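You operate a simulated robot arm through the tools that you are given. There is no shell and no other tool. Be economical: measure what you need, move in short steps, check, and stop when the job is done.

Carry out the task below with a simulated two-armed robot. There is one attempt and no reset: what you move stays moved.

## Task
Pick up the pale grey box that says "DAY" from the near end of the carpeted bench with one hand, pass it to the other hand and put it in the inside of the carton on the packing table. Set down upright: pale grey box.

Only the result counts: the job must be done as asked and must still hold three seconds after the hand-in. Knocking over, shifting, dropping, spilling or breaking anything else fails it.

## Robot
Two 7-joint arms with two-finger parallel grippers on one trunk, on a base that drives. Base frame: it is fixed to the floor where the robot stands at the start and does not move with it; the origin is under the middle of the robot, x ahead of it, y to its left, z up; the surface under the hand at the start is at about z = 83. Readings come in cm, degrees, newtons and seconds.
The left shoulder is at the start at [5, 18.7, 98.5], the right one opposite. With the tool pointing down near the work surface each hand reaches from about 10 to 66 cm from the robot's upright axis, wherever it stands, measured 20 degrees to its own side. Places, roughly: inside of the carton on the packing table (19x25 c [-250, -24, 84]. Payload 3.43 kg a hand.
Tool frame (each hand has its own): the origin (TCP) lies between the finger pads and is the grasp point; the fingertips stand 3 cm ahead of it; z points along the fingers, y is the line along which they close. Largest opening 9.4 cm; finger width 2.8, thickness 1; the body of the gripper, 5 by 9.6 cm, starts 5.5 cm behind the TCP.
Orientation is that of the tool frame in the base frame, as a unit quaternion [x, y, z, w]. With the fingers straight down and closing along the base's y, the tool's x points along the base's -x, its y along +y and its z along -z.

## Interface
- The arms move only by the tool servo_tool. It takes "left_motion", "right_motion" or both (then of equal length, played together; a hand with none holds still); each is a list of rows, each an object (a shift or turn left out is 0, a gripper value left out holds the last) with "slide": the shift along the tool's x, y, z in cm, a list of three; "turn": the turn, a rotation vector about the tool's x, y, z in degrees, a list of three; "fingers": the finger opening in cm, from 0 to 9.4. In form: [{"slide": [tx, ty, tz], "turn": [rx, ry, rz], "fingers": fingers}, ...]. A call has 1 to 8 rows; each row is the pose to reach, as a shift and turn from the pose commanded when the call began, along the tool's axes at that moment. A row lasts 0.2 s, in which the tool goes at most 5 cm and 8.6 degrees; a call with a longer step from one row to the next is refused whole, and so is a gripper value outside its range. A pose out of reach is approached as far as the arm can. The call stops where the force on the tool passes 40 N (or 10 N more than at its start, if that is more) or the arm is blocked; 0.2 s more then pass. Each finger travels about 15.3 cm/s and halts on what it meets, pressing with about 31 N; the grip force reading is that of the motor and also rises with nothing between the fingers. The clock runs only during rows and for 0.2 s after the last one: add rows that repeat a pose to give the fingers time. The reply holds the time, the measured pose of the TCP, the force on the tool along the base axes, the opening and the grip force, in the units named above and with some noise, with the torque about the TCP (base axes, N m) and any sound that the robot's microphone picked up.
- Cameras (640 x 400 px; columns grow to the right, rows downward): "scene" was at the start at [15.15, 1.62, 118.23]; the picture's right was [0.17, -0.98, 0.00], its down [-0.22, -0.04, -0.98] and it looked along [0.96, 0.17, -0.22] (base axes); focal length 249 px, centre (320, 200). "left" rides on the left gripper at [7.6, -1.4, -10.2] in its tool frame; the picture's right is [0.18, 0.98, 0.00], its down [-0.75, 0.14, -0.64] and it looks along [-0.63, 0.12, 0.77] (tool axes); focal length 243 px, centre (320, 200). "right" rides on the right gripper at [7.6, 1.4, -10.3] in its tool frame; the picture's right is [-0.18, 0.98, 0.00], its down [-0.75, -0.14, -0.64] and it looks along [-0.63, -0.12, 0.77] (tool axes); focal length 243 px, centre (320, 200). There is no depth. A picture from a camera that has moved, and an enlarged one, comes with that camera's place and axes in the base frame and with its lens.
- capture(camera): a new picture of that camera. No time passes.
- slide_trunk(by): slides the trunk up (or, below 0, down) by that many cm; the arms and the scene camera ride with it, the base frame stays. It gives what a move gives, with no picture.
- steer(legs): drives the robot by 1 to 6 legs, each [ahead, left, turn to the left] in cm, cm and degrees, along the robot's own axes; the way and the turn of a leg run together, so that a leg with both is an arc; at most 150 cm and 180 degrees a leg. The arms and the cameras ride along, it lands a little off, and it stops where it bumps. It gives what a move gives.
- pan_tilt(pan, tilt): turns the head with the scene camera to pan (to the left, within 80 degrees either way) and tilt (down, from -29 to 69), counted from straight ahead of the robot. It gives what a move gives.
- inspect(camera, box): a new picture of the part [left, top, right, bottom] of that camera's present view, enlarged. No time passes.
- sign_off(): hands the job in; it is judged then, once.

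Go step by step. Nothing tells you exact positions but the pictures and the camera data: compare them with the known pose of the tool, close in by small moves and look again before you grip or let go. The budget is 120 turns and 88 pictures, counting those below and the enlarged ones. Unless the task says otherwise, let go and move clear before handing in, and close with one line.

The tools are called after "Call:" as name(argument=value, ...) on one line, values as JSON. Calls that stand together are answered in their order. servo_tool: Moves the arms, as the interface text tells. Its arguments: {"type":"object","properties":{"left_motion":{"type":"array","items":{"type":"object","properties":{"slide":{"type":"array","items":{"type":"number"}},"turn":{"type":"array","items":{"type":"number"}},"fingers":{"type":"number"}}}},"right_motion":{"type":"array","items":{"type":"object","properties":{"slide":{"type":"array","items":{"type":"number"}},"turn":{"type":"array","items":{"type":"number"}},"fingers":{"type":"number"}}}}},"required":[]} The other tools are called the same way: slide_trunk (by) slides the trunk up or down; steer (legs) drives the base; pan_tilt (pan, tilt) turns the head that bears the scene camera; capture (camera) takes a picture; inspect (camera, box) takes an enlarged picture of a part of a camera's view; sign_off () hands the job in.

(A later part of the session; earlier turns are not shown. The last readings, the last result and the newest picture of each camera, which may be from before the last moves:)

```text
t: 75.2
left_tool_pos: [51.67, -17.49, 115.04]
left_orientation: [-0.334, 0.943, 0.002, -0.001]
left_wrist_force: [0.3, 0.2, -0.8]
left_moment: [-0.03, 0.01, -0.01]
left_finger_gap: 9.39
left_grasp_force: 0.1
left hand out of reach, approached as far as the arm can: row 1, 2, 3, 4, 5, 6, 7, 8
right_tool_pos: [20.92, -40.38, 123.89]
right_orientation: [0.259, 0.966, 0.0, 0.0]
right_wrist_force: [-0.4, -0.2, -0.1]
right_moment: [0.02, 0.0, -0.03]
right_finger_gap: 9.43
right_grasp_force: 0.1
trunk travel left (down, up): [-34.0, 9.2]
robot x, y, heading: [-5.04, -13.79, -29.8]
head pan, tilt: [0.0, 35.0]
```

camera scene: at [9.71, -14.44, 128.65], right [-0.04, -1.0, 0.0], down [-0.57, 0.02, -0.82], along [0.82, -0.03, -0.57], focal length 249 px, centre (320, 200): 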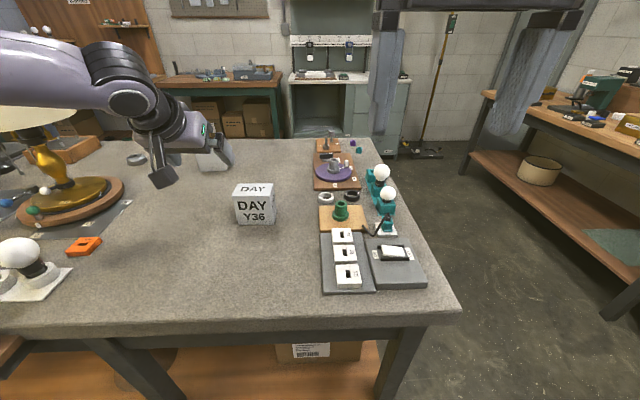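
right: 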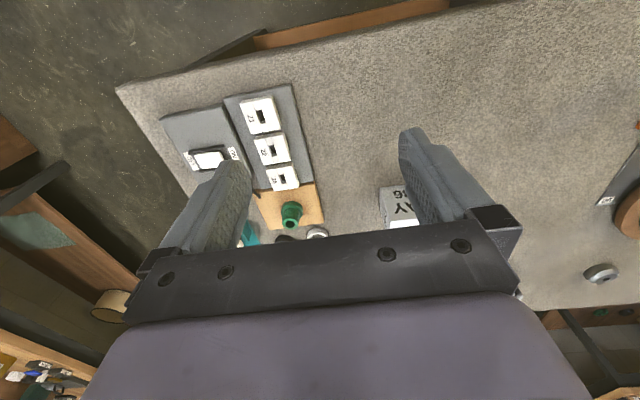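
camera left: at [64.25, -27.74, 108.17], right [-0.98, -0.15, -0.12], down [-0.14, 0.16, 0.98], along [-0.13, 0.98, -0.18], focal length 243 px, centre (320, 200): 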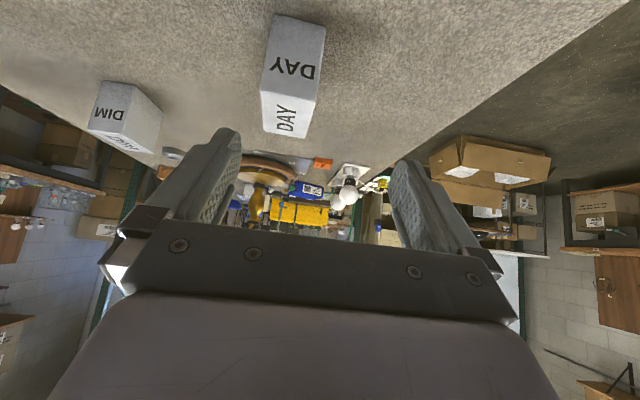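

Continuing the yaw and moving the hand outward to y ≈ 5, then edging the robot forward.

Call:
servo_tool(left_motion=[{"slide": [-2.05, 3.07, 0], "turn": [0, 0, -8.5]}, {"slide": [-4.1, 6.1, 0], "turn": [0, 0, -17]}, {"slide": [-6.15, 9.2, 0], "turn": [0, 0, -25.5]}, {"slide": [-8.2, 12.3, 0], "turn": [0, 0, -34]}, {"slide": [-10.2, 15.3, 0], "turn": [0, 0, -42.5]}, {"slide": [-12.3, 18.4, 0], "turn": [0, 0, -51]}])

Call:
steer(legs=[[7.8, 4.5, 0]])

Call:
capture(camera="scene")

```text
t: 76.6
left_tool_pos: [49.57, 5.03, 115.4]
left_orientation: [-0.707, 0.707, 0.002, -0.001]
left_wrist_force: [0.8, 0.9, 0.4]
left_moment: [0.03, 0.0, 0.02]
left_finger_gap: 9.39
left_grasp_force: 0.0
right_tool_pos: [20.83, -40.21, 123.99]
right_orientation: [0.259, 0.966, 0.0, 0.0]
right_wrist_force: [0.4, -0.2, 0.1]
right_moment: [-0.03, 0.03, 0.04]
right_finger_gap: 9.43
right_grasp_force: 0.1
trunk travel left (down, up): [-34.0, 9.2]
robot x, y, heading: [-5.15, -13.71, -29.9]
head pan, tilt: [0.0, 35.0]
```

```text
t: 77.7
left_tool_pos: [58.54, 4.85, 115.45]
left_orientation: [-0.706, 0.708, 0.003, 0.0]
left_wrist_force: [-0.3, -0.4, -0.2]
left_moment: [0.02, 0.03, 0.01]
left_finger_gap: 9.37
left_grasp_force: 0.1
right_tool_pos: [29.67, -40.17, 123.86]
right_orientation: [0.259, 0.966, 0.0, -0.001]
right_wrist_force: [-0.4, 1.1, 0.3]
right_moment: [0.0, 0.02, 0.0]
right_finger_gap: 9.42
right_grasp_force: 0.1
trunk travel left (down, up): [-34.0, 9.2]
robot x, y, heading: [4.03, -14.13, -29.6]
head pan, tilt: [0.0, 35.0]
```

```text
63 pictures are left
camera scene: at [16.71, -21.13, 128.65], right [-0.5, -0.87, 0.0], down [-0.5, 0.28, -0.82], along [0.71, -0.41, -0.57], focal length 249 px, centre (320, 200)
```

scene: 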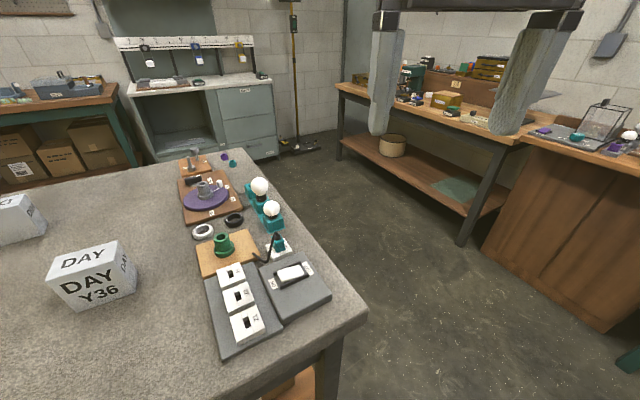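

The base isn't blocked at this heading. I'll tilt the hand 40° and move to the standoff left of the box.

Call:
servo_tool(left_motion=[{"slide": [-1.3, -1.5, 3.4], "turn": [0, 8, 0]}, {"slide": [-2.6, -3, 6.8], "turn": [0, 16, 0]}, {"slide": [-3.9, -4.5, 10.2], "turn": [0, 24, 0]}, {"slide": [-5.2, -6, 13.6], "turn": [0, 32, 0]}, {"slide": [-6.5, -7.5, 17], "turn": [0, 40, 0]}])

Call:
pan_tilt(pan=25, tilt=35)

Call:
capture(camera="scene")

Call:
capture(camera="left")

```text
t: 78.9
left_tool_pos: [66.0, 11.56, 98.09]
left_orientation: [-0.664, 0.666, -0.24, -0.242]
left_wrist_force: [0.0, 0.3, 0.5]
left_moment: [-0.01, -0.01, 0.0]
left_finger_gap: 9.4
left_grasp_force: 0.1
right_tool_pos: [29.55, -40.21, 123.99]
right_orientation: [0.259, 0.966, 0.0, -0.001]
right_wrist_force: [-0.3, -0.3, -0.2]
right_moment: [0.0, 0.02, 0.01]
right_finger_gap: 9.42
right_grasp_force: 0.1
trunk travel left (down, up): [-34.0, 9.2]
robot x, y, heading: [3.85, -13.94, -29.4]
head pan, tilt: [0.0, 35.0]
```

```text
t: 79.8
left_tool_pos: [65.99, 11.61, 98.41]
left_orientation: [-0.663, 0.666, -0.24, -0.243]
left_wrist_force: [0.1, -0.3, -0.1]
left_moment: [-0.01, 0.01, -0.01]
left_finger_gap: 9.4
left_grasp_force: 0.1
right_tool_pos: [29.65, -40.29, 124.02]
right_orientation: [0.259, 0.966, 0.001, 0.0]
right_wrist_force: [0.1, -0.4, 0.0]
right_moment: [-0.02, -0.03, 0.05]
right_finger_gap: 9.41
right_grasp_force: 0.1
trunk travel left (down, up): [-34.0, 9.2]
robot x, y, heading: [3.97, -13.62, -29.4]
head pan, tilt: [25.0, 35.0]
```

```text
62 pictures are left
camera scene: at [17.75, -17.5, 128.66], right [-0.08, -1.0, 0.0], down [-0.57, 0.05, -0.82], along [0.82, -0.07, -0.57], focal length 249 px, centre (320, 200)
```

scene: 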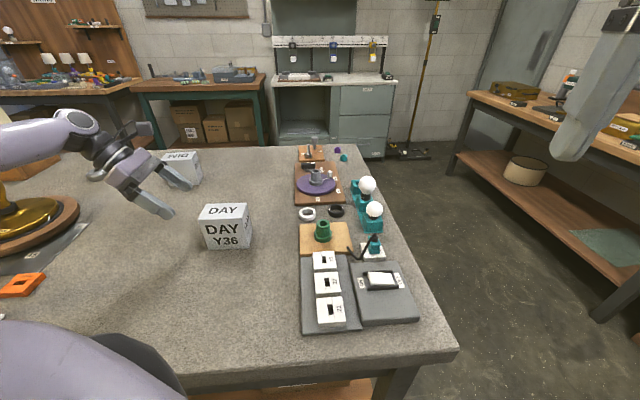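

```text
61 pictures are left
camera left: at [67.36, 12.29, 111.11], right [-0.98, -0.14, 0.12], down [-0.14, 0.99, 0.01], along [-0.12, -0.01, -0.99], focal length 243 px, centre (320, 200)
```

left: 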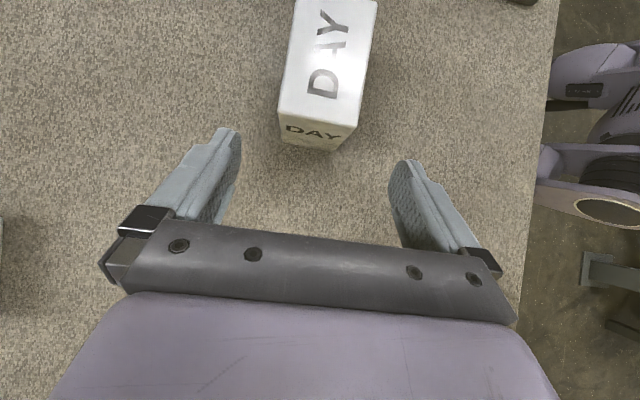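

The hand reached the standoff. I'll tilt to about 57° and drop level with the box.

Call:
servo_tool(left_motion=[{"slide": [-2.1, -0.1, 2], "turn": [0, 8.5, 0]}, {"slide": [-4.2, -0.3, 4.1], "turn": [0, 17, 0]}])

Call:
capture(camera="left")

Call:
inspect(camera="scene", box=[80, 110, 280, 260])

```text
t: 80.4
left_tool_pos: [66.36, 12.01, 92.85]
left_orientation: [-0.62, 0.624, -0.338, -0.334]
left_wrist_force: [-3.2, 2.2, -5.8]
left_moment: [-0.55, -0.09, 0.19]
left_finger_gap: 9.43
left_grasp_force: 0.1
right_tool_pos: [29.67, -40.34, 123.95]
right_orientation: [0.26, 0.966, 0.001, 0.001]
right_wrist_force: [-1.0, 0.1, -0.8]
right_moment: [0.09, -0.07, -0.02]
right_finger_gap: 9.37
right_grasp_force: 0.0
trunk travel left (down, up): [-34.0, 9.2]
robot x, y, heading: [3.8, -13.66, -29.9]
head pan, tilt: [25.0, 35.0]
```

```text
60 pictures are left
camera left: at [67.71, 16.53, 104.88], right [-0.98, -0.1, 0.15], down [-0.14, 0.95, -0.28], along [-0.11, -0.3, -0.95], focal length 243 px, centre (320, 200)
```

left: 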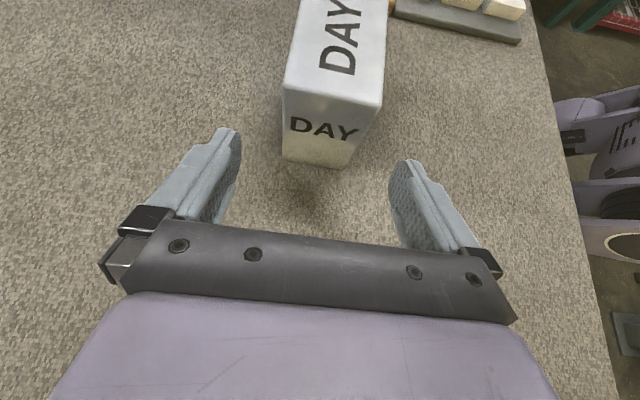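

```text
2.67 times, centred on (180, 185) of scene
camera zoom: at [17.69, -17.56, 128.66], right [-0.08, -1.0, 0.0], down [-0.57, 0.05, -0.82], along [0.82, -0.07, -0.57], focal length 664 px, centre (693, 240)
```

zoom: 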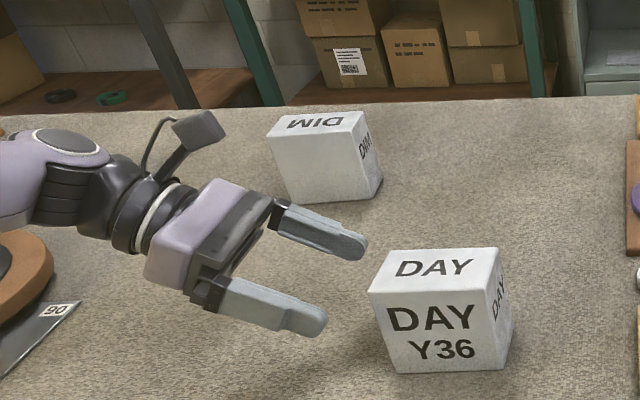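

The wrist force rose slightly, so I'll hold still and check it.

Call:
servo_tool(left_motion=[{"fingers": 9.4}, {"fingers": 9.4}])

Call:
pan_tilt(pan=60, tilt=35)

Call:
capture(camera="scene")

```text
t: 81.0
left_tool_pos: [66.26, 12.18, 92.48]
left_orientation: [-0.622, 0.622, -0.336, -0.336]
left_wrist_force: [-0.3, -0.6, 0.3]
left_moment: [0.0, 0.01, 0.01]
left_finger_gap: 9.42
left_grasp_force: 0.2
right_tool_pos: [29.6, -40.16, 123.96]
right_orientation: [0.258, 0.966, 0.002, 0.001]
right_wrist_force: [-0.3, 0.2, 0.6]
right_moment: [0.02, -0.01, -0.01]
right_finger_gap: 9.38
right_grasp_force: 0.1
trunk travel left (down, up): [-34.0, 9.2]
robot x, y, heading: [4.08, -13.88, -29.8]
head pan, tilt: [25.0, 35.0]
```

```text
t: 82.0
left_tool_pos: [66.31, 12.16, 92.49]
left_orientation: [-0.621, 0.623, -0.335, -0.337]
left_wrist_force: [1.0, -0.4, -0.7]
left_moment: [-0.01, 0.0, 0.01]
left_finger_gap: 9.41
left_grasp_force: 0.1
right_tool_pos: [29.48, -40.27, 123.94]
right_orientation: [0.259, 0.966, 0.0, 0.001]
right_wrist_force: [-0.7, -0.9, 0.0]
right_moment: [-0.03, 0.01, 0.01]
right_finger_gap: 9.4
right_grasp_force: 0.1
trunk travel left (down, up): [-34.0, 9.2]
robot x, y, heading: [3.9, -13.65, -29.8]
head pan, tilt: [60.0, 35.0]
```

```text
58 pictures are left
camera scene: at [16.59, -12.33, 128.66], right [0.5, -0.86, 0.0], down [-0.5, -0.29, -0.82], along [0.71, 0.41, -0.57], focal length 249 px, centre (320, 200)
```

scene: 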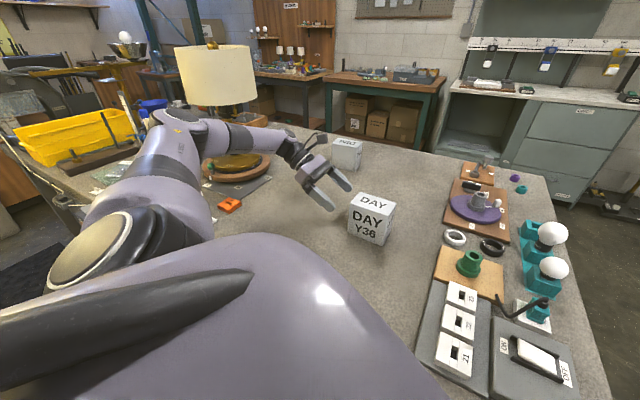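

That was only a transient. Now I'll approach along the tool axis so the fingers straddle the box.

Call:
servo_tool(left_motion=[{"slide": [0, 0, 3]}, {"slide": [0, 0, 6]}, {"slide": [0, 0, 8.8]}])

Call:
capture(camera="left")

Call:
inspect(camera="scene", box=[270, 120, 430, 260])

```text
t: 82.8
left_tool_pos: [63.91, 4.95, 89.75]
left_orientation: [-0.622, 0.623, -0.335, -0.336]
left_wrist_force: [1.3, 0.1, 1.2]
left_moment: [0.01, -0.05, -0.03]
left_finger_gap: 9.36
left_grasp_force: 0.1
left hand out of reach, approached as far as the arm can: row 1, 2, 3
right_tool_pos: [29.55, -40.2, 124.14]
right_orientation: [0.259, 0.966, 0.001, 0.0]
right_wrist_force: [-0.5, -0.1, -0.2]
right_moment: [0.01, 0.01, 0.04]
right_finger_gap: 9.4
right_grasp_force: 0.0
trunk travel left (down, up): [-34.0, 9.2]
robot x, y, heading: [4.12, -14.35, -29.7]
head pan, tilt: [60.0, 35.0]
```

```text
57 pictures are left
camera left: at [65.32, 9.34, 101.75], right [-0.98, -0.1, 0.15], down [-0.14, 0.95, -0.28], along [-0.12, -0.29, -0.95], focal length 243 px, centre (320, 200)
```

left: 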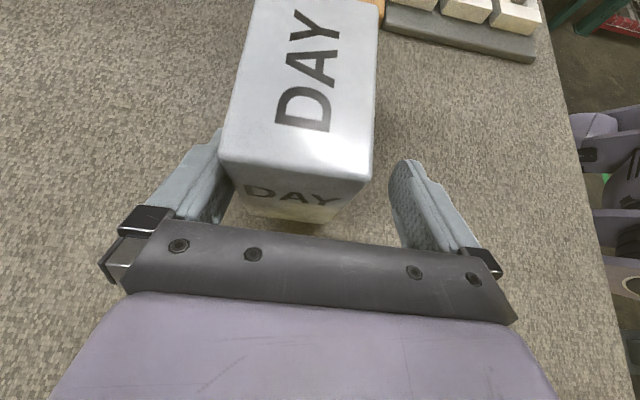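

```text
2.86 times, centred on (350, 190) of scene
camera zoom: at [16.58, -12.34, 128.66], right [0.5, -0.86, 0.0], down [-0.5, -0.29, -0.82], along [0.71, 0.41, -0.57], focal length 711 px, centre (234, 229)
```

zoom: 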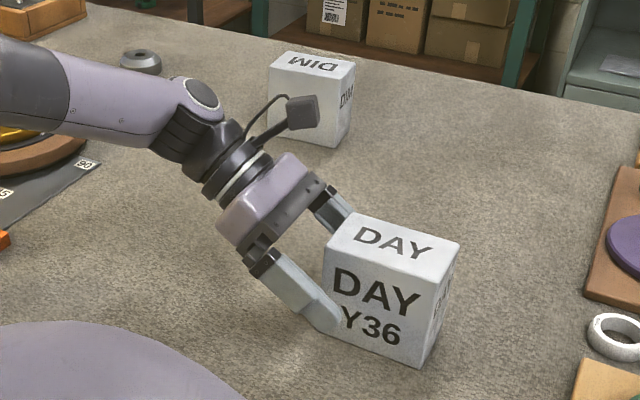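

The hand stopped 2.3 cm short in x, and the rear finger is close to the box's back face. I'll nudge the base 2 cm toward +x so the fingers centre on the box.

Call:
steer(legs=[[1.9, 1.1, 0]])

Call:
capture(camera="left")

```text
t: 83.8
left_tool_pos: [64.81, 4.97, 89.59]
left_orientation: [-0.623, 0.623, -0.334, -0.336]
left_wrist_force: [-0.6, -0.4, 0.4]
left_moment: [-0.02, 0.02, 0.01]
left_finger_gap: 9.39
left_grasp_force: 0.0
right_tool_pos: [30.59, -40.26, 123.92]
right_orientation: [0.26, 0.966, 0.001, -0.001]
right_wrist_force: [0.3, -0.4, -0.1]
right_moment: [0.01, -0.01, 0.01]
right_finger_gap: 9.41
right_grasp_force: 0.0
trunk travel left (down, up): [-34.0, 9.2]
robot x, y, heading: [5.14, -13.95, -29.8]
head pan, tilt: [60.0, 35.0]
stopped in leg 1: the robot was blocked; the commanded pose is now the measured one
```

```text
55 pictures are left
camera left: at [66.35, 9.36, 101.72], right [-0.98, -0.1, 0.15], down [-0.14, 0.95, -0.27], along [-0.12, -0.29, -0.95], focal length 243 px, centre (320, 200)
```

left: 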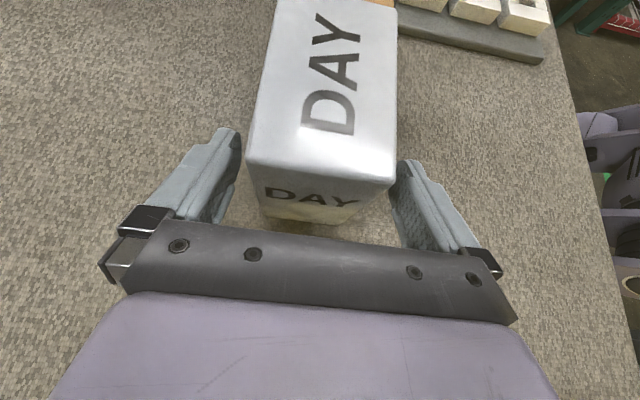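

Both fingers now straddle the box. I'll try to get slightly deeper and centred.

Call:
servo_tool(left_motion=[{"slide": [-0.5, -0.6, 0.7]}, {"slide": [-1, -1.2, 1.4]}])

```text
t: 84.4
left_tool_pos: [65.0, 4.99, 89.66]
left_orientation: [-0.622, 0.624, -0.334, -0.336]
left_wrist_force: [-0.7, 0.2, 0.0]
left_moment: [0.02, 0.0, 0.02]
left_finger_gap: 9.39
left_grasp_force: 0.1
left hand out of reach, approached as far as the arm can: row 1, 2
right_tool_pos: [30.6, -40.18, 123.91]
right_orientation: [0.26, 0.966, -0.001, 0.0]
right_wrist_force: [-0.4, 0.5, -0.1]
right_moment: [0.01, -0.02, 0.0]
right_finger_gap: 9.39
right_grasp_force: 0.1
trunk travel left (down, up): [-34.0, 9.2]
robot x, y, heading: [4.85, -14.17, -29.9]
head pan, tilt: [60.0, 35.0]
```

The hand is at its limit, so I'll lower the trunk 1.8 cm to grip at mid-height and then close.

Call:
slide_trunk(by=-1.8)

Call:
servo_tool(left_motion=[{"fingers": 8}, {"fingers": 7}, {"fingers": 6}, {"fingers": 5}, {"fingers": 5}, {"fingers": 5}])

Call:
capture(camera="left")

Call:
inspect(camera="scene", box=[270, 120, 430, 260])

```text
t: 85.0
left_tool_pos: [64.94, 4.95, 87.86]
left_orientation: [-0.622, 0.623, -0.335, -0.336]
left_wrist_force: [0.1, -1.1, -0.2]
left_moment: [-0.02, 0.01, 0.03]
left_finger_gap: 9.4
left_grasp_force: 0.1
right_tool_pos: [30.68, -40.3, 122.08]
right_orientation: [0.26, 0.966, 0.001, -0.001]
right_wrist_force: [-0.1, -0.5, 0.3]
right_moment: [-0.03, -0.02, -0.02]
right_finger_gap: 9.41
right_grasp_force: 0.0
trunk travel left (down, up): [-32.2, 11.0]
robot x, y, heading: [4.67, -13.6, -29.8]
head pan, tilt: [60.0, 35.0]
```

```text
t: 86.4
left_tool_pos: [64.98, 4.97, 87.86]
left_orientation: [-0.622, 0.623, -0.335, -0.336]
left_wrist_force: [-0.1, 0.0, 1.0]
left_moment: [-0.02, 0.03, 0.04]
left_finger_gap: 6.61
left_grasp_force: 30.9
right_tool_pos: [30.58, -40.15, 122.13]
right_orientation: [0.26, 0.966, 0.0, -0.001]
right_wrist_force: [0.3, -0.3, 0.6]
right_moment: [0.01, -0.01, -0.01]
right_finger_gap: 9.38
right_grasp_force: 0.0
trunk travel left (down, up): [-32.2, 11.0]
robot x, y, heading: [4.53, -13.96, -29.9]
head pan, tilt: [60.0, 35.0]
```

```text
54 pictures are left
camera left: at [66.37, 9.37, 99.93], right [-0.98, -0.1, 0.15], down [-0.14, 0.95, -0.28], along [-0.12, -0.29, -0.95], focal length 243 px, centre (320, 200)
```

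left: 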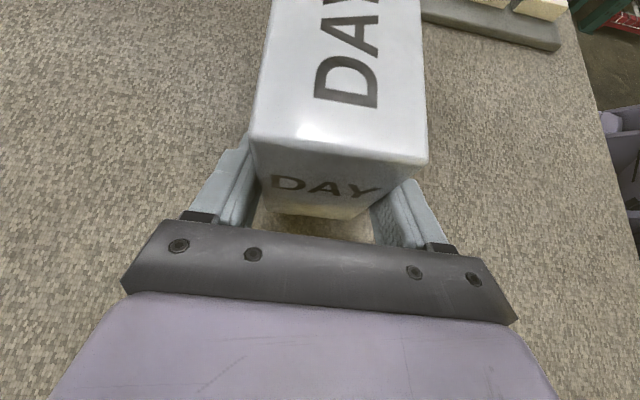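

```text
2.86 times, centred on (350, 190) of scene
camera zoom: at [17.62, -12.3, 126.86], right [0.5, -0.86, 0.0], down [-0.5, -0.29, -0.82], along [0.71, 0.41, -0.57], focal length 711 px, centre (234, 229)
```

zoom: 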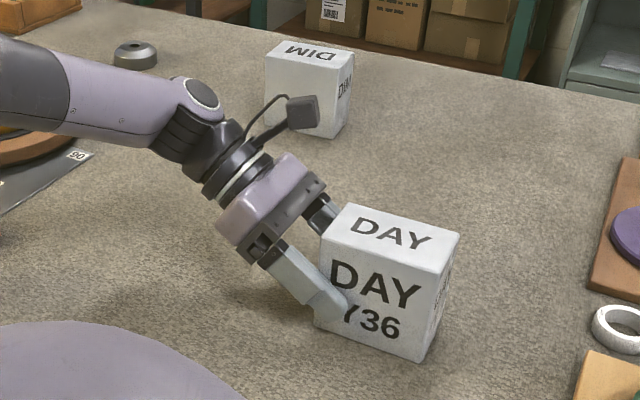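

It's gripped at 6.6 cm with 31 N. I'll lift by raising the trunk and check.

Call:
slide_trunk(by=9)

Call:
capture(camera="scene")

```text
t: 87.7
left_tool_pos: [64.88, 4.89, 96.76]
left_orientation: [-0.622, 0.623, -0.334, -0.336]
left_wrist_force: [0.4, 0.1, -1.7]
left_moment: [0.06, 0.0, 0.0]
left_finger_gap: 6.57
left_grasp_force: 30.8
right_tool_pos: [30.7, -40.2, 131.12]
right_orientation: [0.259, 0.966, 0.0, -0.001]
right_wrist_force: [0.4, 0.5, 0.3]
right_moment: [0.0, 0.03, -0.01]
right_finger_gap: 9.4
right_grasp_force: 0.1
trunk travel left (down, up): [-41.2, 2.0]
robot x, y, heading: [4.83, -13.95, -29.9]
head pan, tilt: [60.0, 35.0]
```

```text
52 pictures are left
camera scene: at [17.65, -12.3, 135.85], right [0.5, -0.86, 0.0], down [-0.5, -0.29, -0.82], along [0.71, 0.41, -0.57], focal length 249 px, centre (320, 200)
```

scene: 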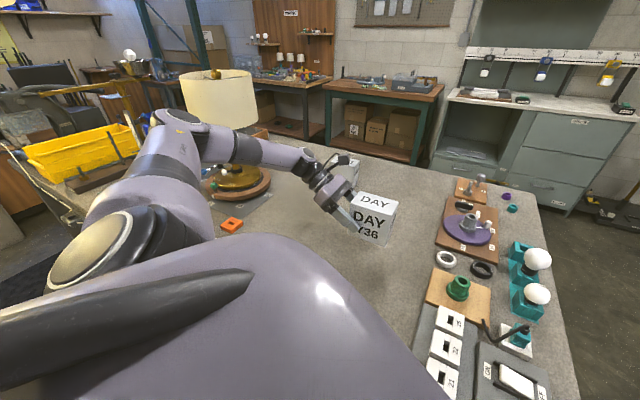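

The box is lifted and held. I'll back away from the bench and square up the heading.

Call:
steer(legs=[[-32, -18.5, 0], [0, 0, 30]])

Call:
pan_tilt(pan=10, tilt=30)

Call:
capture(camera="scene")

```text
t: 91.5
left_tool_pos: [9.15, 32.84, 96.71]
left_orientation: [0.766, -0.434, 0.412, 0.235]
left_wrist_force: [-0.1, -0.2, -2.8]
left_moment: [0.08, 0.06, 0.01]
left_finger_gap: 6.61
left_grasp_force: 30.7
right_tool_pos: [3.04, -23.43, 131.08]
right_orientation: [-0.009, 1.0, 0.0, 0.0]
right_wrist_force: [-0.5, 0.5, -0.4]
right_moment: [0.01, -0.01, 0.0]
right_finger_gap: 9.41
right_grasp_force: 0.0
trunk travel left (down, up): [-41.2, 2.0]
robot x, y, heading: [-32.81, -14.25, 1.3]
head pan, tilt: [60.0, 35.0]
```

```text
t: 92.7
left_tool_pos: [9.12, 32.9, 96.69]
left_orientation: [0.766, -0.434, 0.412, 0.235]
left_wrist_force: [0.3, -1.0, -2.5]
left_moment: [0.06, 0.03, 0.02]
left_finger_gap: 6.59
left_grasp_force: 30.8
right_tool_pos: [2.92, -23.53, 131.05]
right_orientation: [-0.009, 1.0, 0.0, -0.001]
right_wrist_force: [0.0, -0.2, 0.3]
right_moment: [-0.02, -0.03, -0.02]
right_finger_gap: 9.39
right_grasp_force: 0.2
trunk travel left (down, up): [-41.2, 2.0]
robot x, y, heading: [-32.88, -14.6, 1.3]
head pan, tilt: [10.0, 30.0]
```

```text
51 pictures are left
camera scene: at [-17.88, -12.32, 136.64], right [0.2, -0.98, 0.0], down [-0.49, -0.1, -0.87], along [0.85, 0.17, -0.5], focal length 249 px, centre (320, 200)
```

scene: 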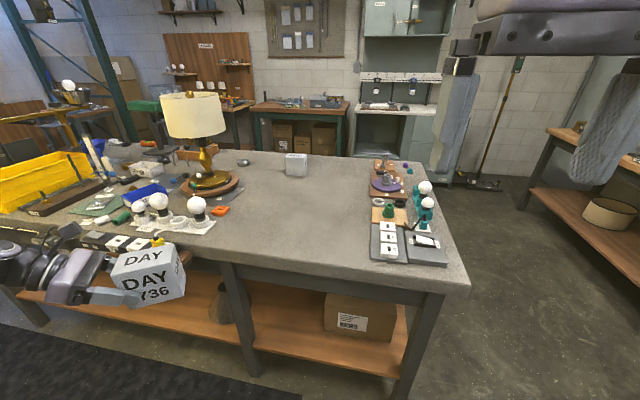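

The bench is undisturbed. I'll bring the box in front of the robot, turning the left hand to point straight across to the right.

Call:
servo_tool(left_motion=[{"slide": [2.8, 2.0, 2.46], "turn": [-3.1, 0, 2.06]}, {"slide": [5.6, 4.0, 4.92], "turn": [-6.25, 0, 4.1]}, {"slide": [8.4, 6.0, 7.4], "turn": [-9.4, 0, 6.2]}, {"slide": [11.2, 8.0, 9.85], "turn": [-12.5, 0, 8.25]}, {"slide": [14, 10.0, 12.3], "turn": [-15.6, 0, 10.3]}, {"slide": [16.8, 12.0, 14.8], "turn": [-18.75, 0, 12.4]}, {"slide": [19.7, 14.1, 17.2], "turn": [-21.9, 0, 14.4]}, {"slide": [22.5, 16.1, 19.7], "turn": [-25, 0, 16.5]}])

Call:
capture(camera="scene")

```text
t: 94.5
left_tool_pos: [9.81, -0.33, 104.75]
left_orientation: [0.629, -0.617, 0.337, 0.332]
left_wrist_force: [0.4, 0.4, -1.1]
left_moment: [0.06, -0.03, 0.04]
left_finger_gap: 6.57
left_grasp_force: 30.9
right_tool_pos: [3.0, -23.66, 131.03]
right_orientation: [-0.009, 1.0, 0.001, 0.0]
right_wrist_force: [0.3, 0.1, 1.3]
right_moment: [-0.01, 0.01, 0.03]
right_finger_gap: 9.38
right_grasp_force: 0.0
trunk travel left (down, up): [-41.2, 2.0]
robot x, y, heading: [-32.73, -14.25, 1.2]
head pan, tilt: [10.0, 30.0]
```

```text
50 pictures are left
camera scene: at [-17.87, -12.42, 136.64], right [0.2, -0.98, 0.0], down [-0.49, -0.1, -0.87], along [0.85, 0.17, -0.5], focal length 249 px, centre (320, 200)
```

scene: 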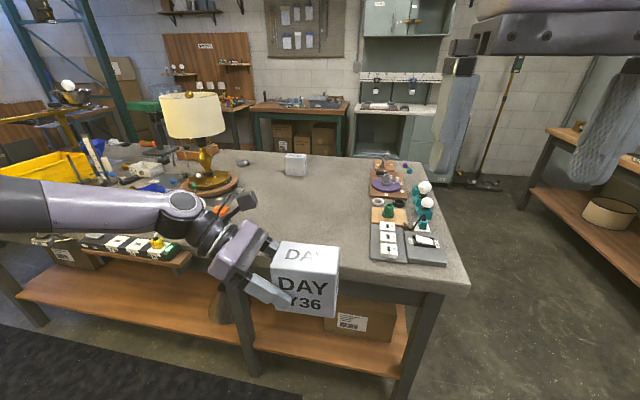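

The box is now held at centre front, around (9.8, −4, 104.8). I'll prepare the right hand by yawing it 90° while lowering it on the right side.

Call:
servo_tool(right_motion=[{"slide": [-0.6, -1.5, 1.4], "turn": [0, 0, 8.5]}, {"slide": [-1.25, -3, 2.75], "turn": [0, 0, 17]}, {"slide": [-1.9, -4.5, 4.1], "turn": [0, 0, 25.5]}, {"slide": [-2.5, -6, 5.5], "turn": [0, 0, 34]}, {"slide": [-3.1, -7.5, 6.9], "turn": [0, 0, 42.5]}, {"slide": [-3.75, -9, 8.25], "turn": [0, 0, 51]}, {"slide": [-4.4, -10.5, 9.6], "turn": [0, 0, 59.5]}, {"slide": [-5, -12, 11], "turn": [0, 0, 68]}])

Call:
servo_tool(right_motion=[{"turn": [0, 0, 8]}, {"turn": [0, 0, 16]}, {"turn": [0, 0, 23]}])

Call:
servo_tool(right_motion=[{"turn": [0, 8.4, 0]}, {"turn": [0, 16.8, 0]}, {"turn": [0, 25, 0]}])

```text
t: 96.3
left_tool_pos: [9.88, -0.07, 104.76]
left_orientation: [0.629, -0.618, 0.337, 0.331]
left_wrist_force: [-0.8, 1.0, -2.6]
left_moment: [0.05, -0.02, -0.02]
left_finger_gap: 6.62
left_grasp_force: 30.7
right_tool_pos: [8.3, -35.31, 120.12]
right_orientation: [0.553, 0.833, -0.001, -0.001]
right_wrist_force: [0.5, 0.6, 0.1]
right_moment: [-0.02, -0.02, 0.01]
right_finger_gap: 9.41
right_grasp_force: 0.1
trunk travel left (down, up): [-41.2, 2.0]
robot x, y, heading: [-32.84, -14.14, 1.3]
head pan, tilt: [10.0, 30.0]
```

```text
t: 97.1
left_tool_pos: [9.71, -0.29, 104.64]
left_orientation: [0.629, -0.617, 0.338, 0.331]
left_wrist_force: [0.4, 0.1, -1.9]
left_moment: [0.05, 0.0, 0.02]
left_finger_gap: 6.6
left_grasp_force: 30.8
right_tool_pos: [8.06, -35.52, 120.16]
right_orientation: [0.708, 0.706, 0.0, 0.0]
right_wrist_force: [0.8, 0.8, -0.1]
right_moment: [0.01, -0.01, 0.03]
right_finger_gap: 9.4
right_grasp_force: 0.1
trunk travel left (down, up): [-41.2, 2.0]
robot x, y, heading: [-32.78, -14.25, 1.1]
head pan, tilt: [10.0, 30.0]
```

```text
t: 97.9
left_tool_pos: [9.65, -0.24, 104.75]
left_orientation: [0.628, -0.618, 0.337, 0.331]
left_wrist_force: [-0.4, 0.0, -1.4]
left_moment: [0.06, -0.02, 0.0]
left_finger_gap: 6.6
left_grasp_force: 30.7
right_tool_pos: [8.17, -35.4, 120.14]
right_orientation: [0.69, 0.69, 0.154, -0.154]
right_wrist_force: [0.2, 0.7, -0.8]
right_moment: [0.03, 0.04, -0.02]
right_finger_gap: 9.4
right_grasp_force: 0.0
trunk travel left (down, up): [-41.2, 2.0]
robot x, y, heading: [-32.72, -14.5, 1.2]
head pan, tilt: [10.0, 30.0]
```

Both yaw and tilt were reached. Now I'll bring the right hand to a standoff above the right end of the box.

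Call:
servo_tool(right_motion=[{"slide": [3.35, 0.27, 2.57]}, {"slide": [6.7, 0.53, 5.13]}, {"slide": [10.05, 0.8, 7.7]}, {"slide": [13.4, 1.07, 10.27]}, {"slide": [16.75, 1.33, 12.83]}, {"slide": [20.1, 1.6, 15.4]}])

Call:
capture(camera="scene")

Call:
capture(camera="right")

```text
t: 99.3
left_tool_pos: [9.74, -0.04, 104.66]
left_orientation: [0.628, -0.618, 0.337, 0.332]
left_wrist_force: [0.2, 0.6, -2.1]
left_moment: [0.07, 0.03, 0.02]
left_finger_gap: 6.62
left_grasp_force: 30.8
right_tool_pos: [9.95, -10.58, 114.64]
right_orientation: [0.691, 0.69, 0.152, -0.154]
right_wrist_force: [-0.7, -0.3, -0.8]
right_moment: [0.0, -0.03, -0.01]
right_finger_gap: 9.43
right_grasp_force: 0.0
trunk travel left (down, up): [-41.2, 2.0]
robot x, y, heading: [-32.82, -14.34, 1.3]
head pan, tilt: [10.0, 30.0]
```

```text
49 pictures are left
camera scene: at [-17.87, -12.25, 136.64], right [0.2, -0.98, 0.0], down [-0.49, -0.1, -0.87], along [0.85, 0.17, -0.5], focal length 249 px, centre (320, 200)
```

scene: 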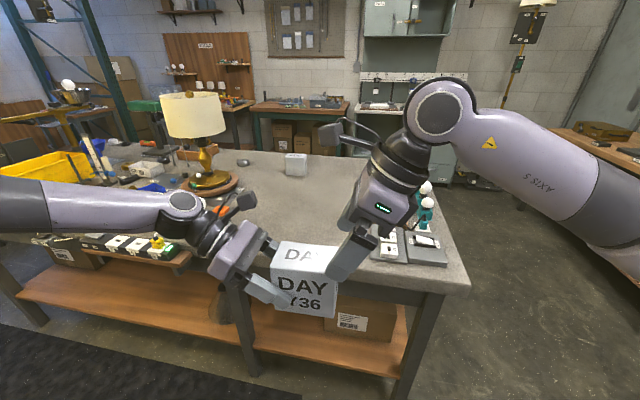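

```text
48 pictures are left
camera right: at [11.42, -8.07, 127.16], right [0.98, -0.17, -0.08], down [-0.14, -0.95, 0.26], along [-0.12, -0.25, -0.96], focal length 243 px, centre (320, 200)
```

right: 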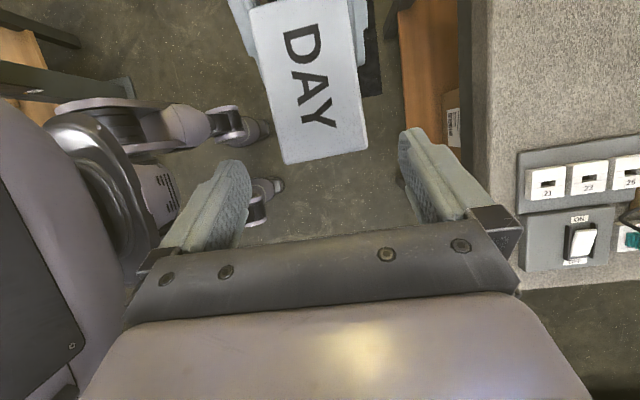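

It's well aligned: the box spans x 7.2–13.0 with its right edge at y = −9.5. I'll lower the right hand along its axis onto the box.

Call:
servo_tool(right_motion=[{"slide": [-0.1, 0.1, 2.6]}, {"slide": [-0.2, 0.1, 5.2]}, {"slide": [-0.26, 0.1, 7.8]}])

Call:
capture(camera="right")

Call:
inspect(camera="scene", box=[200, 150, 440, 330])

```text
t: 100.1
left_tool_pos: [9.81, -0.22, 104.74]
left_orientation: [0.628, -0.618, 0.336, 0.332]
left_wrist_force: [-0.4, 0.0, -1.5]
left_moment: [0.08, 0.01, 0.0]
left_finger_gap: 6.58
left_grasp_force: 30.9
right_tool_pos: [9.98, -7.54, 107.41]
right_orientation: [0.69, 0.69, 0.153, -0.154]
right_wrist_force: [0.3, 0.7, 0.4]
right_moment: [-0.03, 0.01, -0.01]
right_finger_gap: 9.42
right_grasp_force: 0.1
trunk travel left (down, up): [-41.2, 2.0]
robot x, y, heading: [-32.7, -14.37, 1.5]
head pan, tilt: [10.0, 30.0]
```

```text
47 pictures are left
camera right: at [11.45, -4.99, 120.03], right [0.98, -0.17, -0.08], down [-0.14, -0.95, 0.26], along [-0.12, -0.25, -0.96], focal length 243 px, centre (320, 200)
```

right: 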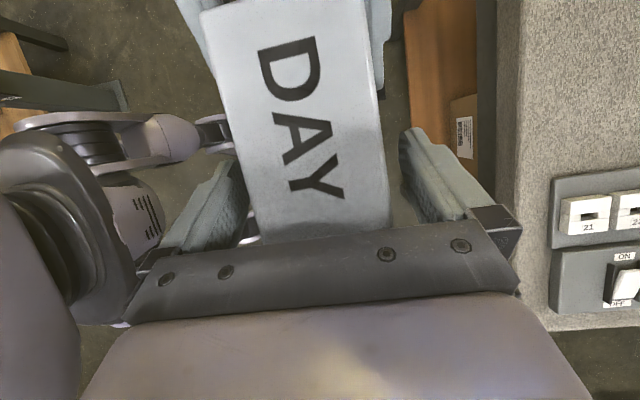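

```text
2.22 times, centred on (320, 240) of scene
camera zoom: at [-17.86, -12.31, 136.64], right [0.2, -0.98, 0.0], down [-0.49, -0.1, -0.87], along [0.85, 0.17, -0.5], focal length 553 px, centre (320, 111)
```

zoom: 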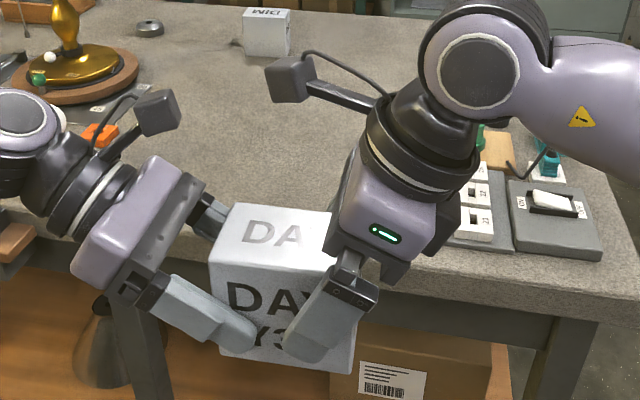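

The right fingers straddle the box clear of the left ones, so I'll close the right gripper.

Call:
servo_tool(right_motion=[{"fingers": 8}, {"fingers": 7}, {"fingers": 6}, {"fingers": 5}, {"fingers": 5}, {"fingers": 5}])

Call:
inspect(camera="scene", box=[200, 150, 440, 330])

```text
t: 101.5
left_tool_pos: [9.81, -0.22, 104.64]
left_orientation: [0.628, -0.619, 0.336, 0.332]
left_wrist_force: [-6.3, 0.3, 0.8]
left_moment: [-0.02, -0.14, -0.76]
left_finger_gap: 6.62
left_grasp_force: 31.0
right_tool_pos: [9.95, -7.62, 107.53]
right_orientation: [0.691, 0.69, 0.153, -0.153]
right_wrist_force: [6.6, -0.4, -0.5]
right_moment: [-0.12, -0.06, 0.35]
right_finger_gap: 6.65
right_grasp_force: 31.0
trunk travel left (down, up): [-41.2, 2.0]
robot x, y, heading: [-32.73, -14.61, 1.4]
head pan, tilt: [10.0, 30.0]
```

```text
2.22 times, centred on (320, 240) of scene
camera zoom: at [-17.88, -12.34, 136.64], right [0.2, -0.98, 0.0], down [-0.49, -0.1, -0.87], along [0.85, 0.17, -0.5], focal length 553 px, centre (320, 111)
```

zoom: 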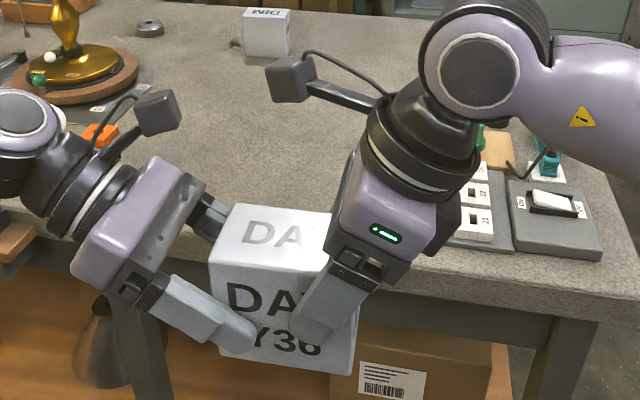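

Both hands hold the box. I'll open the left hand and withdraw it along its axis.

Call:
servo_tool(left_motion=[{"fingers": 8}, {"fingers": 9.4}, {"fingers": 9.4}])

Call:
servo_tool(left_motion=[{"slide": [0, 0, -2]}, {"slide": [0, 0, -5]}, {"slide": [0, 0, -9]}, {"slide": [0, 0, -13]}])

Call:
capture(camera="scene")

```text
t: 102.3
left_tool_pos: [9.8, -0.26, 104.71]
left_orientation: [0.628, -0.618, 0.337, 0.331]
left_wrist_force: [0.8, 0.1, -0.6]
left_moment: [-0.02, 0.0, -0.02]
left_finger_gap: 9.42
left_grasp_force: 0.1
right_tool_pos: [10.05, -7.7, 107.59]
right_orientation: [0.691, 0.69, 0.152, -0.154]
right_wrist_force: [-0.6, -0.6, -0.6]
right_moment: [-0.07, -0.03, -0.01]
right_finger_gap: 6.66
right_grasp_force: 30.8
trunk travel left (down, up): [-41.2, 2.0]
robot x, y, heading: [-32.9, -14.32, 1.3]
head pan, tilt: [10.0, 30.0]
```

```text
t: 103.3
left_tool_pos: [9.76, 10.53, 111.94]
left_orientation: [0.627, -0.617, 0.338, 0.333]
left_wrist_force: [0.5, 0.4, -0.2]
left_moment: [0.02, 0.02, 0.05]
left_finger_gap: 9.37
left_grasp_force: 0.1
right_tool_pos: [9.85, -7.56, 107.55]
right_orientation: [0.691, 0.69, 0.153, -0.153]
right_wrist_force: [-0.2, -0.1, -0.7]
right_moment: [-0.06, 0.01, -0.04]
right_finger_gap: 6.63
right_grasp_force: 31.0
trunk travel left (down, up): [-41.2, 2.0]
robot x, y, heading: [-32.72, -14.53, 1.6]
head pan, tilt: [10.0, 30.0]
```

```text
44 pictures are left
camera scene: at [-17.91, -12.31, 136.64], right [0.2, -0.98, 0.0], down [-0.49, -0.1, -0.87], along [0.85, 0.17, -0.5], focal length 249 px, centre (320, 200)
```

scene: 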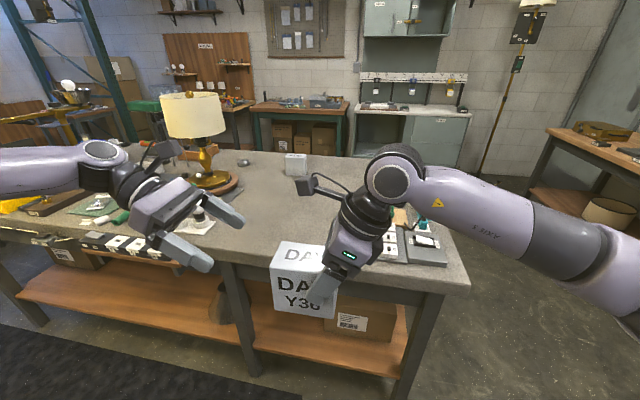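

The handover is done. I'll back off 30 cm, then turn to look for the packing table.

Call:
steer(legs=[[-30, 0, 0], [0, 0, -90]])

Call:
pan_tilt(pan=-75, tilt=20)

Call:
capture(camera="scene")

```text
t: 109.3
left_tool_pos: [-39.2, -58.16, 111.92]
left_orientation: [0.006, 0.88, 0.003, -0.474]
left_wrist_force: [0.3, -0.2, 0.7]
left_moment: [-0.01, -0.02, 0.01]
left_finger_gap: 9.36
left_grasp_force: 0.0
right_tool_pos: [-57.49, -57.57, 107.53]
right_orientation: [0.976, -0.015, 0.216, 0.002]
right_wrist_force: [0.1, -0.1, 0.3]
right_moment: [0.0, 0.06, 0.0]
right_finger_gap: 6.6
right_grasp_force: 31.0
trunk travel left (down, up): [-41.2, 2.0]
robot x, y, heading: [-62.92, -14.66, -90.2]
head pan, tilt: [10.0, 30.0]
```

```text
t: 110.8
left_tool_pos: [-39.28, -58.0, 111.85]
left_orientation: [0.006, 0.88, 0.004, -0.475]
left_wrist_force: [-0.2, -0.4, -0.5]
left_moment: [0.01, -0.01, -0.01]
left_finger_gap: 9.38
left_grasp_force: 0.1
right_tool_pos: [-57.43, -57.69, 107.45]
right_orientation: [0.976, -0.015, 0.215, 0.003]
right_wrist_force: [-0.3, 0.1, 0.6]
right_moment: [0.01, 0.02, 0.01]
right_finger_gap: 6.59
right_grasp_force: 31.3
trunk travel left (down, up): [-41.2, 2.0]
robot x, y, heading: [-62.97, -14.9, -90.1]
head pan, tilt: [-75.0, 20.0]
```

```text
43 pictures are left
camera scene: at [-71.69, -23.0, 138.25], right [-0.25, 0.97, 0.0], down [0.33, 0.09, -0.94], along [-0.91, -0.24, -0.34], focal length 249 px, centre (320, 200)
```

scene: 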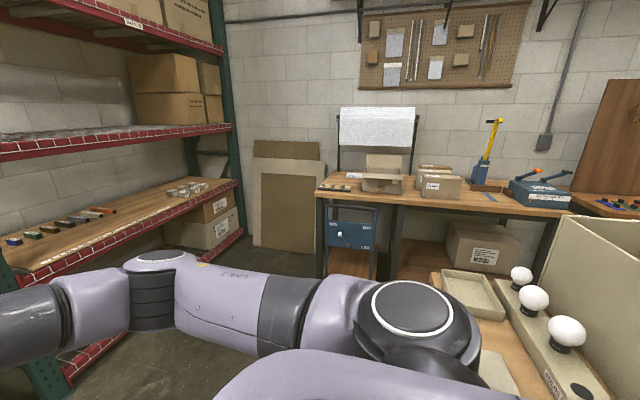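

The open carton sits on the packing table around (−250, −24). Before driving the corridor I'll fold the left hand back to neutral.

Call:
servo_tool(left_motion=[{"slide": [0, 0, -1], "turn": [0, -8.2, 0]}, {"slide": [0, 0, -2], "turn": [0, -16.4, 0]}, {"slide": [0, 0, -3], "turn": [0, -24.6, 0]}, {"slide": [0, 0, -4], "turn": [0, -32.8, 0]}, {"slide": [0, 0, -4], "turn": [0, -41, 0]}, {"slide": [0, 0, -4], "turn": [0, -49.2, 0]}, {"slide": [0, 0, -4], "turn": [0, -56.8, 0]}])

Call:
servo_tool(left_motion=[{"turn": [0, 0, 8.5]}, {"turn": [0, 0, 17]}, {"turn": [0, 0, 25.5]}, {"turn": [0, 0, 34]}, {"turn": [0, 0, 42.5]}, {"turn": [0, 0, 51]}, {"turn": [0, 0, 59.5]}, {"turn": [0, 0, 68]}])

Call:
servo_tool(left_motion=[{"turn": [0, 0, 7.3]}, {"turn": [0, 0, 14.6]}, {"turn": [0, 0, 21.9]}])

Call:
steer(legs=[[31, 0, 0], [0, 0, -90]])

Call:
pan_tilt(pan=0, tilt=25)

Call:
capture(camera="scene")

```text
t: 112.5
left_tool_pos: [-35.92, -58.13, 114.08]
left_orientation: [0.007, 1.0, 0.001, 0.003]
left_wrist_force: [0.0, 0.1, 0.5]
left_moment: [0.04, 0.01, 0.0]
left_finger_gap: 9.42
left_grasp_force: 0.0
right_tool_pos: [-57.43, -57.68, 107.49]
right_orientation: [0.976, -0.015, 0.217, 0.002]
right_wrist_force: [0.2, -0.8, 0.9]
right_moment: [0.0, -0.01, 0.01]
right_finger_gap: 6.57
right_grasp_force: 31.2
trunk travel left (down, up): [-41.2, 2.0]
robot x, y, heading: [-62.73, -15.3, -90.6]
head pan, tilt: [-75.0, 20.0]
```

```text
t: 114.2
left_tool_pos: [-35.84, -58.12, 114.1]
left_orientation: [0.567, 0.824, 0.002, 0.001]
left_wrist_force: [0.2, -0.4, 0.3]
left_moment: [0.03, -0.01, 0.01]
left_finger_gap: 9.41
left_grasp_force: 0.0
right_tool_pos: [-57.4, -57.62, 107.55]
right_orientation: [0.976, -0.015, 0.216, 0.003]
right_wrist_force: [0.1, 0.5, -0.3]
right_moment: [-0.01, 0.07, 0.02]
right_finger_gap: 6.61
right_grasp_force: 31.5
trunk travel left (down, up): [-41.2, 2.0]
robot x, y, heading: [-62.8, -15.03, -90.4]
head pan, tilt: [-75.0, 20.0]
```

```text
t: 115.0
left_tool_pos: [-35.88, -58.2, 114.04]
left_orientation: [0.712, 0.702, 0.002, 0.001]
left_wrist_force: [-1.0, -0.6, 0.6]
left_moment: [0.03, -0.01, 0.03]
left_finger_gap: 9.37
left_grasp_force: 0.1
right_tool_pos: [-57.38, -57.67, 107.55]
right_orientation: [0.976, -0.016, 0.217, 0.002]
right_wrist_force: [-0.5, 0.1, 0.6]
right_moment: [-0.03, 0.06, 0.0]
right_finger_gap: 6.59
right_grasp_force: 30.4
trunk travel left (down, up): [-41.2, 2.0]
robot x, y, heading: [-62.5, -14.9, -90.4]
head pan, tilt: [-75.0, 20.0]
```

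```text
t: 120.9
left_tool_pos: [-106.12, -72.15, 113.99]
left_orientation: [1.0, -0.003, 0.001, 0.002]
left_wrist_force: [-0.1, -0.3, 0.1]
left_moment: [0.01, -0.03, 0.02]
left_finger_gap: 9.38
left_grasp_force: 0.0
right_tool_pos: [-105.67, -50.45, 107.49]
right_orientation: [-0.682, 0.698, -0.152, -0.154]
right_wrist_force: [0.6, -0.4, -0.5]
right_moment: [0.07, 0.01, -0.01]
right_finger_gap: 6.61
right_grasp_force: 31.1
trunk travel left (down, up): [-41.2, 2.0]
robot x, y, heading: [-62.95, -44.75, 180.0]
head pan, tilt: [-75.0, 20.0]
```

```text
t: 122.4
left_tool_pos: [-106.09, -72.07, 114.13]
left_orientation: [1.0, -0.003, 0.001, 0.002]
left_wrist_force: [0.8, 0.1, -0.4]
left_moment: [-0.05, 0.03, -0.02]
left_finger_gap: 9.42
left_grasp_force: 0.0
right_tool_pos: [-105.76, -50.56, 107.6]
right_orientation: [-0.682, 0.699, -0.152, -0.154]
right_wrist_force: [-0.4, 0.0, -0.2]
right_moment: [0.07, -0.01, -0.03]
right_finger_gap: 6.6
right_grasp_force: 31.4
trunk travel left (down, up): [-41.2, 2.0]
robot x, y, heading: [-63.04, -44.65, 180.0]
head pan, tilt: [0.0, 25.0]
```

```text
42 pictures are left
camera scene: at [-77.87, -44.86, 137.44], right [0.0, 1.0, 0.0], down [0.42, 0.0, -0.91], along [-0.91, 0.0, -0.42], focal length 249 px, centre (320, 200)
```

scene: 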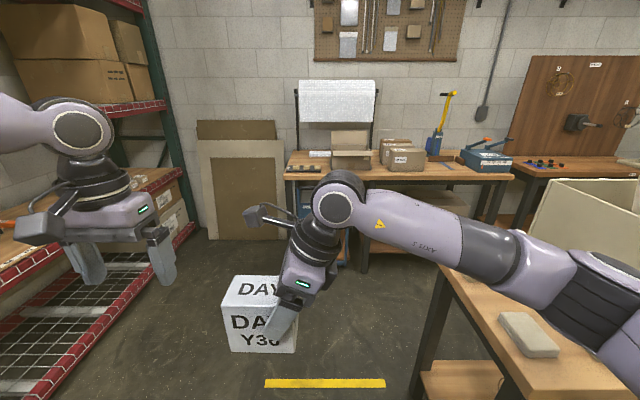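

The corridor ahead is clear apart from the side table at right. I'll keep left of it and advance.

Call:
steer(legs=[[0, 11, 0], [108, 0, 0]])

Call:
pan_tilt(pan=-20, tilt=35)

Call:
capture(camera="scene")

```text
t: 129.2
left_tool_pos: [-215.18, -82.98, 114.06]
left_orientation: [1.0, -0.002, 0.001, 0.002]
left_wrist_force: [-0.3, 0.4, 0.8]
left_moment: [-0.01, 0.03, 0.0]
left_finger_gap: 9.4
left_grasp_force: 0.1
right_tool_pos: [-214.84, -61.34, 107.56]
right_orientation: [-0.683, 0.698, -0.152, -0.154]
right_wrist_force: [0.1, 0.1, -0.5]
right_moment: [0.06, -0.01, -0.02]
right_finger_gap: 6.59
right_grasp_force: 30.7
trunk travel left (down, up): [-41.2, 2.0]
robot x, y, heading: [-172.23, -55.52, -180.1]
head pan, tilt: [0.0, 25.0]
```

```text
t: 130.0
left_tool_pos: [-215.18, -82.92, 113.98]
left_orientation: [1.0, -0.002, 0.0, 0.002]
left_wrist_force: [-0.4, 0.7, 0.1]
left_moment: [0.0, 0.04, -0.03]
left_finger_gap: 9.4
left_grasp_force: 0.1
right_tool_pos: [-214.77, -61.46, 107.54]
right_orientation: [-0.683, 0.698, -0.152, -0.155]
right_wrist_force: [-1.2, -0.3, 0.5]
right_moment: [0.03, -0.02, 0.0]
right_finger_gap: 6.62
right_grasp_force: 31.3
trunk travel left (down, up): [-41.2, 2.0]
robot x, y, heading: [-172.06, -55.85, -179.8]
head pan, tilt: [-20.0, 35.0]
```

```text
41 pictures are left
camera scene: at [-186.07, -52.68, 135.86], right [0.34, 0.94, 0.0], down [0.54, -0.19, -0.82], along [-0.77, 0.28, -0.57], focal length 249 px, centre (320, 200)
```

scene: 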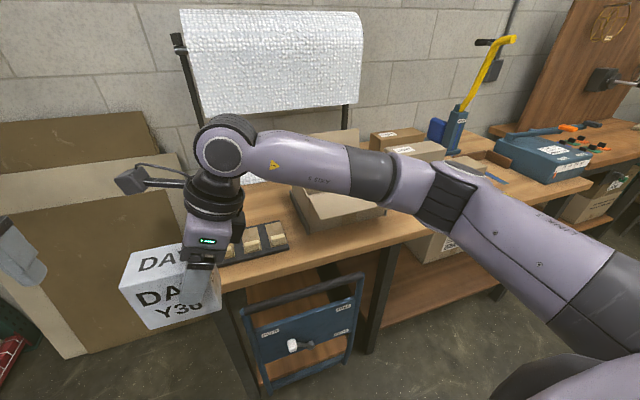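

The forearm hides the carton, so I'll raise the right hand 12 cm and look underneath.

Call:
servo_tool(right_motion=[{"slide": [1.7, 0, -3.63]}, {"slide": [3.4, 0, -7.27]}, {"slide": [5.07, 0, -10.9]}])

Call:
capture(camera="scene")

```text
t: 130.8
left_tool_pos: [-215.03, -82.83, 114.06]
left_orientation: [1.0, -0.002, 0.001, 0.001]
left_wrist_force: [-0.3, 0.3, 0.3]
left_moment: [0.01, 0.01, 0.01]
left_finger_gap: 9.38
left_grasp_force: 0.0
right_tool_pos: [-214.86, -61.38, 119.49]
right_orientation: [-0.683, 0.698, -0.152, -0.154]
right_wrist_force: [-0.1, 0.6, -1.8]
right_moment: [0.07, 0.01, 0.02]
right_finger_gap: 6.6
right_grasp_force: 31.1
trunk travel left (down, up): [-41.2, 2.0]
robot x, y, heading: [-171.71, -55.49, -179.8]
head pan, tilt: [-20.0, 35.0]
```

```text
40 pictures are left
camera scene: at [-186.02, -52.69, 135.86], right [0.34, 0.94, 0.0], down [0.54, -0.19, -0.82], along [-0.77, 0.28, -0.57], focal length 249 px, centre (320, 200)
```

scene: 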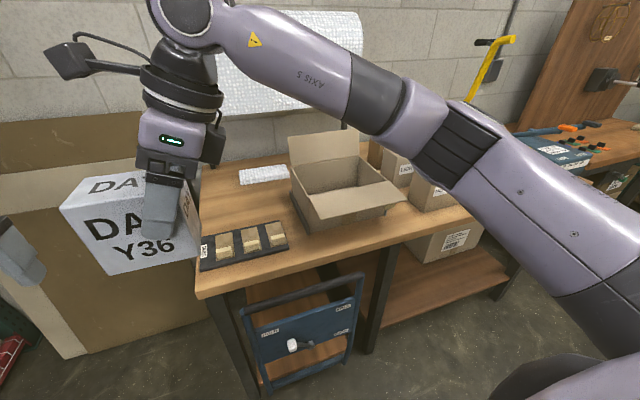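

Now the carton is visible, so I'll enlarge it.

Call:
inspect(camera="scene", box=[230, 110, 430, 250])

```text
2.86 times, centred on (330, 180) of scene
camera zoom: at [-186.02, -52.69, 135.86], right [0.34, 0.94, 0.0], down [0.54, -0.19, -0.82], along [-0.77, 0.28, -0.57], focal length 711 px, centre (291, 257)
```

zoom: 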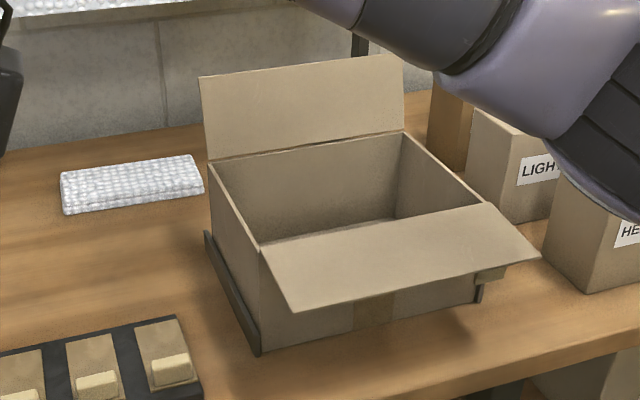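

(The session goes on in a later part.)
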